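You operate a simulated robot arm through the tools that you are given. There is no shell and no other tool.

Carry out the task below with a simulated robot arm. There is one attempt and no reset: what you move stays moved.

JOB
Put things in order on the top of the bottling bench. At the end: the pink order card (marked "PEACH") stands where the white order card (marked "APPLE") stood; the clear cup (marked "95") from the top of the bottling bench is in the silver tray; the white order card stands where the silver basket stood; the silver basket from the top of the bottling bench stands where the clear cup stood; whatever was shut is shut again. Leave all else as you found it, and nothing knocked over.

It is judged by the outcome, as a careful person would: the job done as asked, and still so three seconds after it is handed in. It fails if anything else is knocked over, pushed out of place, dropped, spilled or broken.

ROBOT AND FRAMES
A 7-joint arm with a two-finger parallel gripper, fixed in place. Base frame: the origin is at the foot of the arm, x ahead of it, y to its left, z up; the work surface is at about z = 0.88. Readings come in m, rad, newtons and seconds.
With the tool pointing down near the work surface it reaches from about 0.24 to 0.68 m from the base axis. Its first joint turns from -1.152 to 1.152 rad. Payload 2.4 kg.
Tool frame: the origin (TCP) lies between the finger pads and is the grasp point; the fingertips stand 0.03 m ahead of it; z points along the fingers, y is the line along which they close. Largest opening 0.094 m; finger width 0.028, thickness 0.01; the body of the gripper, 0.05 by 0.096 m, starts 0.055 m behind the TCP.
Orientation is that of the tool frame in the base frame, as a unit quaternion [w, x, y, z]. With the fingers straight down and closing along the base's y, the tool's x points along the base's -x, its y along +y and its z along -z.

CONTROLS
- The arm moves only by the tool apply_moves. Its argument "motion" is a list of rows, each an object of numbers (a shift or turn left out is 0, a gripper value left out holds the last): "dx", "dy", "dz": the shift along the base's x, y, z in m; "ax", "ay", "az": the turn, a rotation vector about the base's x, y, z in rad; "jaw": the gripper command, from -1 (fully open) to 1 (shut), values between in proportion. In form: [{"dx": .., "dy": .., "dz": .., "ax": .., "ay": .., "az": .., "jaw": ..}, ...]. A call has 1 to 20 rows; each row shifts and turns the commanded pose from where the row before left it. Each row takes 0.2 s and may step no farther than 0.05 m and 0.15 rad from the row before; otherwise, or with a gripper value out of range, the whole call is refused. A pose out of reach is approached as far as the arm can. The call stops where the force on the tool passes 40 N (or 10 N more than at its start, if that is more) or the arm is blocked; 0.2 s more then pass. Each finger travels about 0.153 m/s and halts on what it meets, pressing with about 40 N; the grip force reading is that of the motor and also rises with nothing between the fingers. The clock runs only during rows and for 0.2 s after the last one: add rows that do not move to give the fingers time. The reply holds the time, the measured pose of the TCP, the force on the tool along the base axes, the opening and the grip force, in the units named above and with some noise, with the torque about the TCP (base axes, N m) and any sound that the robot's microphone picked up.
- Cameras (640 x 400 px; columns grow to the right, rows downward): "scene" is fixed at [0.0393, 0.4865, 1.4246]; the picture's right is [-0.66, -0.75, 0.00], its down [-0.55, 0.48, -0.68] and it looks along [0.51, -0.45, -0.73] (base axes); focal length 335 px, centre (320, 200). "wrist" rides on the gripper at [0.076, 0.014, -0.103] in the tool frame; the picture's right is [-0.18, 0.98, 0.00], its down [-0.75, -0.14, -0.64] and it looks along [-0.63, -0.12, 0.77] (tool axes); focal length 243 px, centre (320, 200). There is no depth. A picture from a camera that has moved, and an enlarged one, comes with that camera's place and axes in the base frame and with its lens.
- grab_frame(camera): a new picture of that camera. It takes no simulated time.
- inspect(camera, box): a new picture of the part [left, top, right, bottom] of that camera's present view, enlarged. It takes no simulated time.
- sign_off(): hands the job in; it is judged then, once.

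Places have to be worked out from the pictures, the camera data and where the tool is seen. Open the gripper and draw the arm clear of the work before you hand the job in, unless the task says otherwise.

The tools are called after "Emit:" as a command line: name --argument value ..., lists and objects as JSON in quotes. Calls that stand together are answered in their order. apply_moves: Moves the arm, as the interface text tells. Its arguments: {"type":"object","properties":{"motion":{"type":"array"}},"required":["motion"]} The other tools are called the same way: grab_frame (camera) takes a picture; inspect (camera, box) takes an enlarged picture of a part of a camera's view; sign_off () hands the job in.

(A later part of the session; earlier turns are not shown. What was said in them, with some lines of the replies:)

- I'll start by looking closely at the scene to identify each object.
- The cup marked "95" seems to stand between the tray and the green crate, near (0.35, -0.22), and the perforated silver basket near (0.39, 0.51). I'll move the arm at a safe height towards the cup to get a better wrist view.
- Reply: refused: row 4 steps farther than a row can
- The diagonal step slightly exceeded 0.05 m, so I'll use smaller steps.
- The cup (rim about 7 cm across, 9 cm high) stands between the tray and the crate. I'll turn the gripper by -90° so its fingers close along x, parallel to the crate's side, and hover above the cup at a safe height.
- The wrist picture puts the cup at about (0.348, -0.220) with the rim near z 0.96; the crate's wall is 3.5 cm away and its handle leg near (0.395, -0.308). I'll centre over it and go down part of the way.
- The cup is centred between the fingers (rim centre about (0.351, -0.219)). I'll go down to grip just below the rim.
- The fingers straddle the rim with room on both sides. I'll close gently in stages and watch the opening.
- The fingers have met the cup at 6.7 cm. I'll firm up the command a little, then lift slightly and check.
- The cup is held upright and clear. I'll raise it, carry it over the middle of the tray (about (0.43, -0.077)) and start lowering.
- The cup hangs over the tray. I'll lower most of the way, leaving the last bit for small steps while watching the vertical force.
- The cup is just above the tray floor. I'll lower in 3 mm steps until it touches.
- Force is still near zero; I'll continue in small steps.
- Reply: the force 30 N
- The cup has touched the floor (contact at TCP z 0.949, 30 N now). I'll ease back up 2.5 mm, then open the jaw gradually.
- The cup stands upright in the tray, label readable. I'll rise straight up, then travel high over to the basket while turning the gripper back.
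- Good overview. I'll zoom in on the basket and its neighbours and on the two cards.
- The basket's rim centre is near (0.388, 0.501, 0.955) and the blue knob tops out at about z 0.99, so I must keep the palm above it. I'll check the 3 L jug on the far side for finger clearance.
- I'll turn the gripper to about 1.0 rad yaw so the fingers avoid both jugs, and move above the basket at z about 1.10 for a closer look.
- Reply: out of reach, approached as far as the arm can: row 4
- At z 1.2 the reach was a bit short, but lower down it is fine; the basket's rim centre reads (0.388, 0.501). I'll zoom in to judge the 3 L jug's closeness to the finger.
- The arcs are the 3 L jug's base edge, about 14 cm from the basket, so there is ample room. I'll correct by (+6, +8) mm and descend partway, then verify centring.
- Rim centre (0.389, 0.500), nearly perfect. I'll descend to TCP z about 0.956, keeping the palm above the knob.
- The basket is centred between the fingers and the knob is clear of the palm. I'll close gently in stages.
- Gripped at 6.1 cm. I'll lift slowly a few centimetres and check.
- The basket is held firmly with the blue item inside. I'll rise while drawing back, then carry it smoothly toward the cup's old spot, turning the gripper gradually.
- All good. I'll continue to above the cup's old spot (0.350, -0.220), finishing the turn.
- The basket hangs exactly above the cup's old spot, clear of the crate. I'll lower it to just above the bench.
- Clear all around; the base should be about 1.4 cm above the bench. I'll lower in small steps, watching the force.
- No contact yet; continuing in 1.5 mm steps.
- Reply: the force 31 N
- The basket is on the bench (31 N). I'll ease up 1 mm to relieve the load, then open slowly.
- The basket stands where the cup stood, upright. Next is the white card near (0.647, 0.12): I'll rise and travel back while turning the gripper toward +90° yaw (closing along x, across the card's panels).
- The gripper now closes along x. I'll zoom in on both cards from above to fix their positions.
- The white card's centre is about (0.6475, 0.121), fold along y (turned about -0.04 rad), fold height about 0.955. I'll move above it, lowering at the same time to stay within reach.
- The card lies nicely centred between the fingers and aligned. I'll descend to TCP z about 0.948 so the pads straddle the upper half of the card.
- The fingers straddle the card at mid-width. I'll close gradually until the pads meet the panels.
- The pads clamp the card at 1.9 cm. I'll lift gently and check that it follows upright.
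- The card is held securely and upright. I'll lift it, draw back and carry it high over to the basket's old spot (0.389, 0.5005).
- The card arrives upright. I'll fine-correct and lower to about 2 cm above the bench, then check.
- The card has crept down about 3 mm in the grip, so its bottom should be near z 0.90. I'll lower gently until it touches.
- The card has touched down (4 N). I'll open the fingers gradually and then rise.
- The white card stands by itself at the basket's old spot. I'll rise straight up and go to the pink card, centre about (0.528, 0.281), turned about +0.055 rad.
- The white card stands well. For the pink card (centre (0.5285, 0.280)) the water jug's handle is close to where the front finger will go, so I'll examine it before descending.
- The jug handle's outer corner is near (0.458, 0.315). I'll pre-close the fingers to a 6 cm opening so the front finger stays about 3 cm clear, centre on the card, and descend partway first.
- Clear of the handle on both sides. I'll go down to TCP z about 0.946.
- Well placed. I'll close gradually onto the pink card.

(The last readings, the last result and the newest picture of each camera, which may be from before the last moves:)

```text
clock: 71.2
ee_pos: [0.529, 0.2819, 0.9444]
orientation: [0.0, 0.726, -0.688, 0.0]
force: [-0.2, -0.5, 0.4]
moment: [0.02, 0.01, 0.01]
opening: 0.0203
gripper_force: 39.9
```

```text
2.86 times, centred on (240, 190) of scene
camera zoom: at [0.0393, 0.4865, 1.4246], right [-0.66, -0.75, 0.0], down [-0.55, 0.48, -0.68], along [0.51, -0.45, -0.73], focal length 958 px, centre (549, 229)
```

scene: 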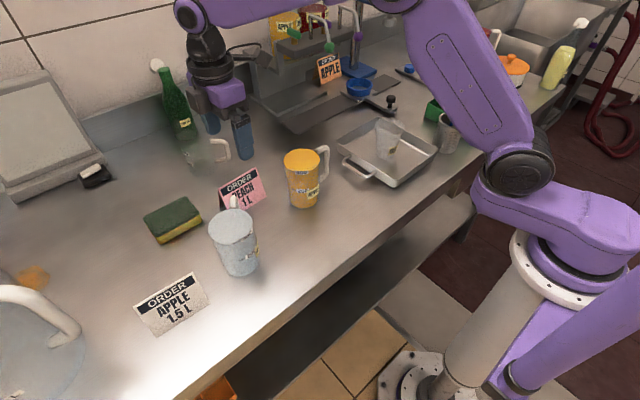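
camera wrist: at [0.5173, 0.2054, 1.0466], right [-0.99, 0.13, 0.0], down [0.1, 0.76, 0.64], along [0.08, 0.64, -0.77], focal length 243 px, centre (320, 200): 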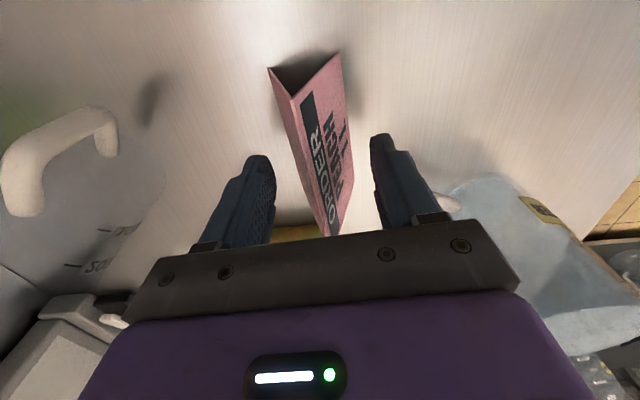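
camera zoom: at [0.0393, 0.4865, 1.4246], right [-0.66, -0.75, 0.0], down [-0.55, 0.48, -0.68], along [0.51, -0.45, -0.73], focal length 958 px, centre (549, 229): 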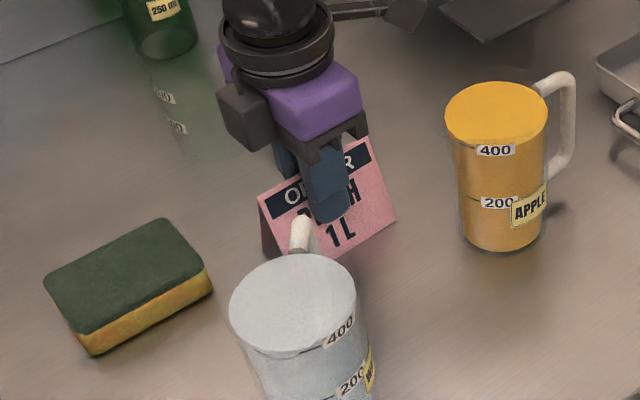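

The pink card is clamped at 2.0 cm. I'll lift straight up, then carry it to the white card's old spot (0.6485, 0.1215) while turning slightly to match the white card's old angle.

Emit:
apply_moves --motion '[{"dz": 0.005}, {"dz": 0.02}, {"dz": 0.035}, {"dz": 0.04}, {"dz": 0.035}, {"dx": 0.0239, "dy": -0.0317, "az": -0.0196}, {"dx": 0.0239, "dy": -0.0317, "az": -0.0196}, {"dx": 0.0239, "dy": -0.0317, "az": -0.0196}, {"dx": 0.0239, "dy": -0.0317, "dz": -0.012, "az": -0.0196}, {"dx": 0.0239, "dy": -0.0317, "dz": -0.012, "az": -0.0196}, {}]'

Emit:
grab_frame --camera "wrist"

Emit:
inspect --camera "scene" --box '[180, 60, 340, 220]'

```text
clock: 73.6
ee_pos: [0.6469, 0.1227, 1.0558]
orientation: [0.0, -0.69, 0.724, 0.0]
force: [0.3, 0.9, 0.0]
moment: [-0.01, -0.03, 0.02]
opening: 0.0195
gripper_force: 40.1
```

```text
taken
camera wrist: at [0.6284, 0.0477, 1.158], right [-0.97, 0.23, 0.0], down [0.17, 0.75, 0.64], along [0.15, 0.63, -0.77], focal length 243 px, centre (320, 200)
```

wrist: 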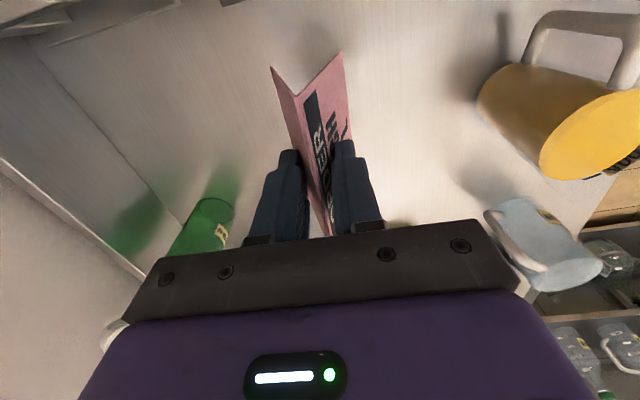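

```text
2.50 times, centred on (260, 140) of scene
camera zoom: at [0.0394, 0.4865, 1.4246], right [-0.66, -0.75, 0.0], down [-0.55, 0.48, -0.68], along [0.51, -0.45, -0.73], focal length 838 px, centre (470, 350)
```

zoom: 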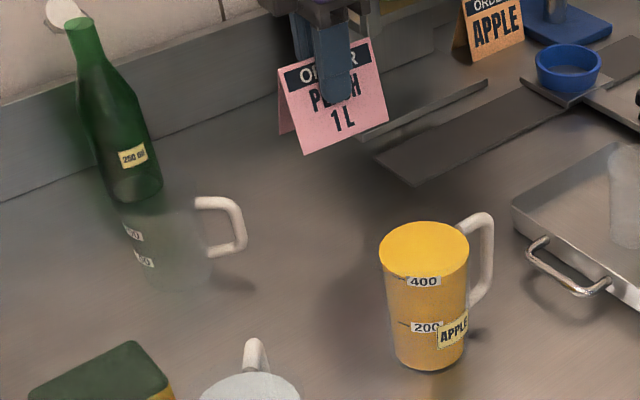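

The card is above its place. I'll lower it to about 1.5 cm over the bench.

Emit:
apply_moves --motion '[{"dx": 0.0015, "dz": -0.03}, {"dz": -0.03}, {"dz": -0.025}, {"dz": -0.008}, {}]'

Emit:
apply_moves --motion '[{"dz": -0.007}, {"dz": -0.003}, {}]'

Emit:
inspect --camera "scene" --box '[210, 60, 350, 180]'

```text
clock: 74.8
ee_pos: [0.649, 0.1245, 0.962]
orientation: [-0.001, -0.691, 0.723, 0.0]
force: [-0.7, -0.2, 0.2]
moment: [-0.01, -0.04, -0.02]
opening: 0.0194
gripper_force: 39.9
```

```text
clock: 75.6
ee_pos: [0.65, 0.1238, 0.9534]
orientation: [0.0, -0.691, 0.723, 0.0]
force: [-0.3, 0.1, -0.1]
moment: [-0.02, -0.02, 0.01]
opening: 0.0191
gripper_force: 40.0
```

```text
3.33 times, centred on (280, 120) of scene
camera zoom: at [0.0393, 0.4865, 1.4246], right [-0.66, -0.75, 0.0], down [-0.55, 0.48, -0.68], along [0.51, -0.45, -0.73], focal length 1118 px, centre (453, 467)
```

zoom: 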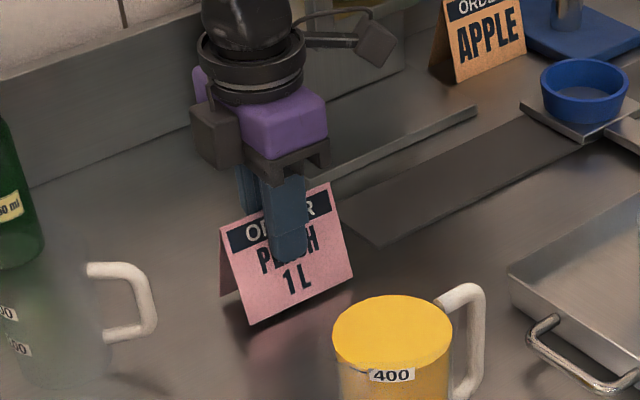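

Almost down; its outline nearly matches the white card's former one. A few more small steps.

Emit:
apply_moves --motion '[{"dz": -0.002, "dy": -0.001}, {}]'

Emit:
apply_moves --motion '[{"dz": -0.002}, {}]'

```text
clock: 76.2
ee_pos: [0.6494, 0.1218, 0.949]
orientation: [0.0, -0.691, 0.723, 0.0]
force: [0.7, -0.1, -0.3]
moment: [0.02, -0.01, 0.01]
opening: 0.019
gripper_force: 40.0
```

```text
clock: 76.8
ee_pos: [0.6484, 0.1211, 0.9485]
orientation: [0.0, -0.691, 0.723, -0.001]
force: [0.8, 0.2, 0.0]
moment: [-0.03, 0.0, 0.0]
opening: 0.0188
gripper_force: 39.7
```

Emit:
apply_moves --motion '[{"dz": -0.0015}, {}]'

```text
clock: 77.4
ee_pos: [0.6495, 0.121, 0.9482]
orientation: [0.001, -0.691, 0.723, 0.0]
force: [-3.3, -0.9, 9.4]
moment: [-0.1, 0.08, -0.02]
opening: 0.0182
gripper_force: 40.1
```

The card has touched the bench (9 N). I'll open gradually, then look.

Emit:
apply_moves --motion '[{"jaw": 0.58}, {"jaw": 0.4}, {"jaw": 0.1}, {"jaw": -0.3}, {"jaw": -0.7}, {"jaw": -1.0}, {}, {}]'

Emit:
grab_frame --camera "wrist"

Emit:
inspect --camera "scene" --box '[210, 60, 350, 180]'

```text
clock: 79.2
ee_pos: [0.6501, 0.1218, 0.9456]
orientation: [0.0, -0.691, 0.723, 0.0]
force: [0.7, 0.4, -0.3]
moment: [0.01, 0.0, 0.0]
opening: 0.0937
gripper_force: 0.0
```

```text
taken
camera wrist: at [0.6308, 0.0472, 1.0486], right [-0.97, 0.23, 0.0], down [0.17, 0.75, 0.64], along [0.15, 0.63, -0.77], focal length 243 px, centre (320, 200)
```

wrist: 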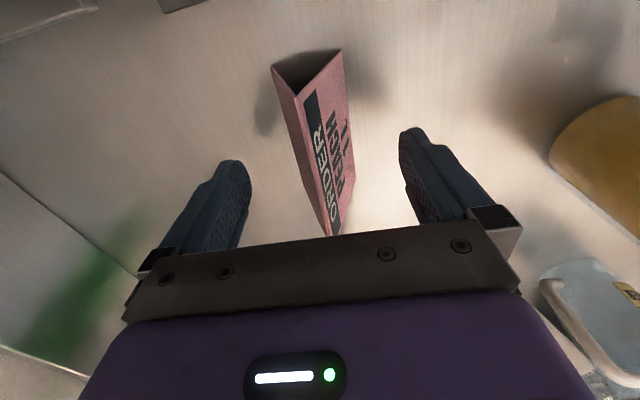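

```text
3.33 times, centred on (280, 120) of scene
camera zoom: at [0.0393, 0.4865, 1.4246], right [-0.66, -0.75, 0.0], down [-0.55, 0.48, -0.68], along [0.51, -0.45, -0.73], focal length 1118 px, centre (453, 467)
```

zoom: 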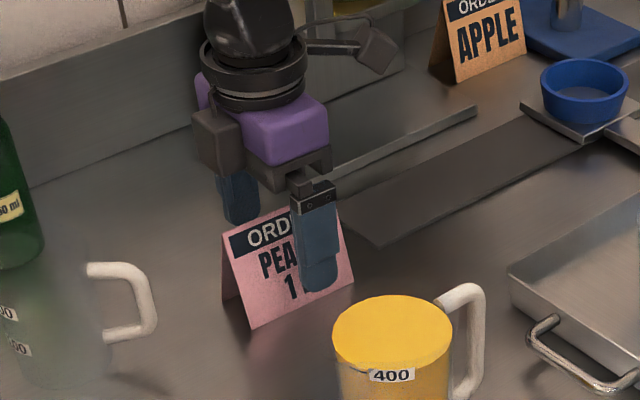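

The pink card stands where the white one stood. I'll rise straight up and draw the arm back clear of the work.

Emit:
apply_moves --motion '[{"dz": 0.015}, {"dz": 0.03}, {"dz": 0.04}, {"dz": 0.04}, {"dz": 0.015, "dx": -0.02}, {"dx": -0.04, "dz": 0.02}, {"dx": -0.04, "dz": 0.02, "az": -0.15}, {"dx": -0.04, "dz": 0.02, "az": -0.15}, {"dx": -0.04, "dz": 0.02, "az": -0.15}, {"dx": -0.04, "az": -0.15}, {"dx": -0.04, "az": -0.15}, {"dx": -0.04, "az": -0.15}, {"dx": -0.02, "az": -0.15}, {"az": -0.15}, {"az": -0.15}, {"az": -0.15}, {}]'

Emit:
grab_frame --camera "scene"

Emit:
grab_frame --camera "wrist"

```text
clock: 82.8
ee_pos: [0.3299, 0.1218, 1.167]
orientation: [0.0, -0.011, 1.0, 0.0]
force: [0.2, 0.7, 0.6]
moment: [0.02, 0.01, 0.0]
opening: 0.0942
gripper_force: 0.0
```

```text
taken
```

scene: 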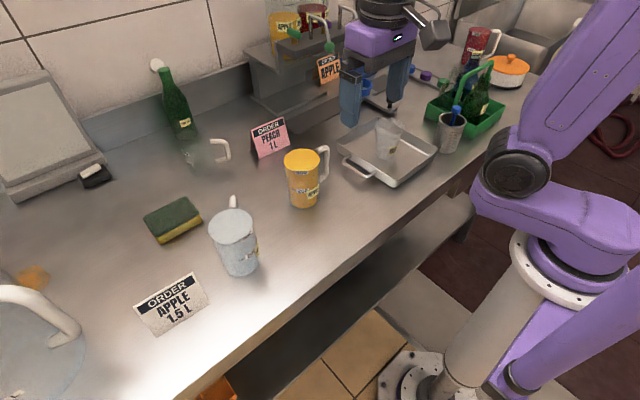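

```text
taken
camera wrist: at [0.2519, 0.135, 1.2689], right [0.16, 0.99, 0.0], down [0.76, -0.12, 0.64], along [0.63, -0.1, -0.77], focal length 243 px, centre (320, 200)
```

wrist: 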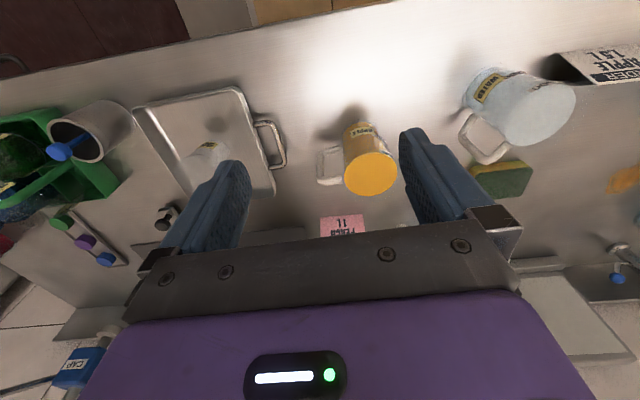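

Everything looks in place. I'll make a last close check of each area before handing in.

Emit:
inspect --camera "scene" --box '[320, 50, 520, 200]'

Emit:
inspect --camera "scene" --box '[120, 100, 340, 340]'

Emit:
inspect --camera "scene" --box '[100, 220, 260, 340]'

```text
2.67 times, centred on (420, 125) of scene
camera zoom: at [0.0393, 0.4865, 1.4246], right [-0.66, -0.75, 0.0], down [-0.55, 0.48, -0.68], along [0.51, -0.45, -0.73], focal length 894 px, centre (53, 400)
```

zoom: 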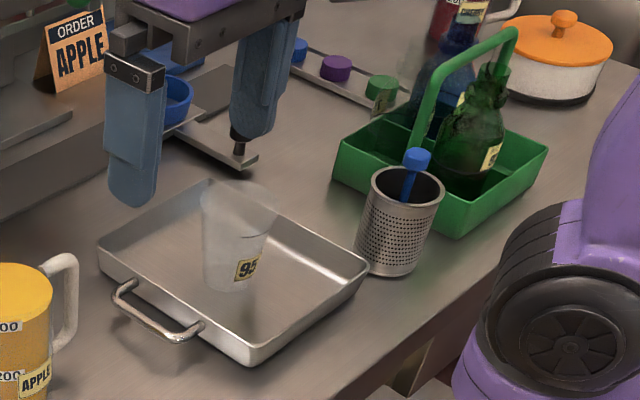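

```text
1.67 times, centred on (230, 220) of scene
camera zoom: at [0.0393, 0.4865, 1.4246], right [-0.66, -0.75, 0.0], down [-0.55, 0.48, -0.68], along [0.51, -0.45, -0.73], focal length 559 px, centre (470, 167)
```

zoom: 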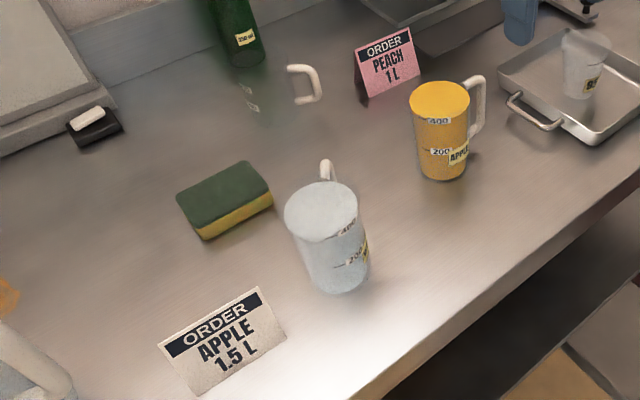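

```text
3.33 times, centred on (180, 280) of scene
camera zoom: at [0.0393, 0.4865, 1.4246], right [-0.66, -0.75, 0.0], down [-0.55, 0.48, -0.68], along [0.51, -0.45, -0.73], focal length 1118 px, centre (787, -67)
```

zoom: 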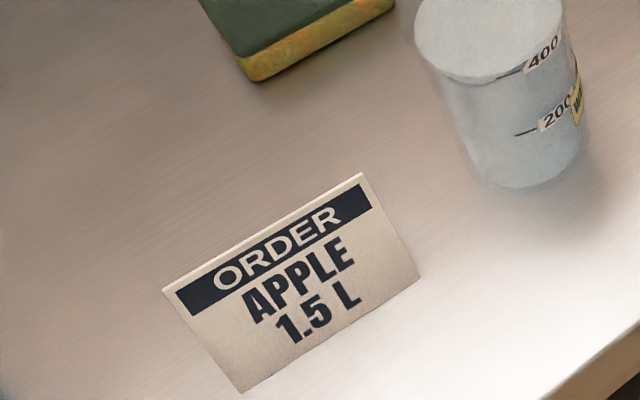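

All four items are where they should be and upright: the cup in the tray, the basket at the cup's old spot, the white card at the basket's old spot and the pink card at the white card's old spot. Nothing else has moved, I opened nothing that was shut, and the arm is clear with the gripper open, so I'll hand in.

Emit:
sign_off

```text
The job is handed in.
```

The bench is in order and the job has been handed in. In the last pictures all four items were upright:

- **Clear cup ("95"):** standing in the middle of the silver tray.
- **Silver basket:** standing where the clear cup stood, with the blue item still inside it.
- **White card ("APPLE"):** standing where the silver basket stood, at its former angle.
- **Pink card ("PEACH"):** standing where the white card stood, turned to match the white card's old angle.

I did not open anything that was shut. In the final pictures nothing else had been moved or knocked over. The arm was drawn back with the gripper open before I handed in.
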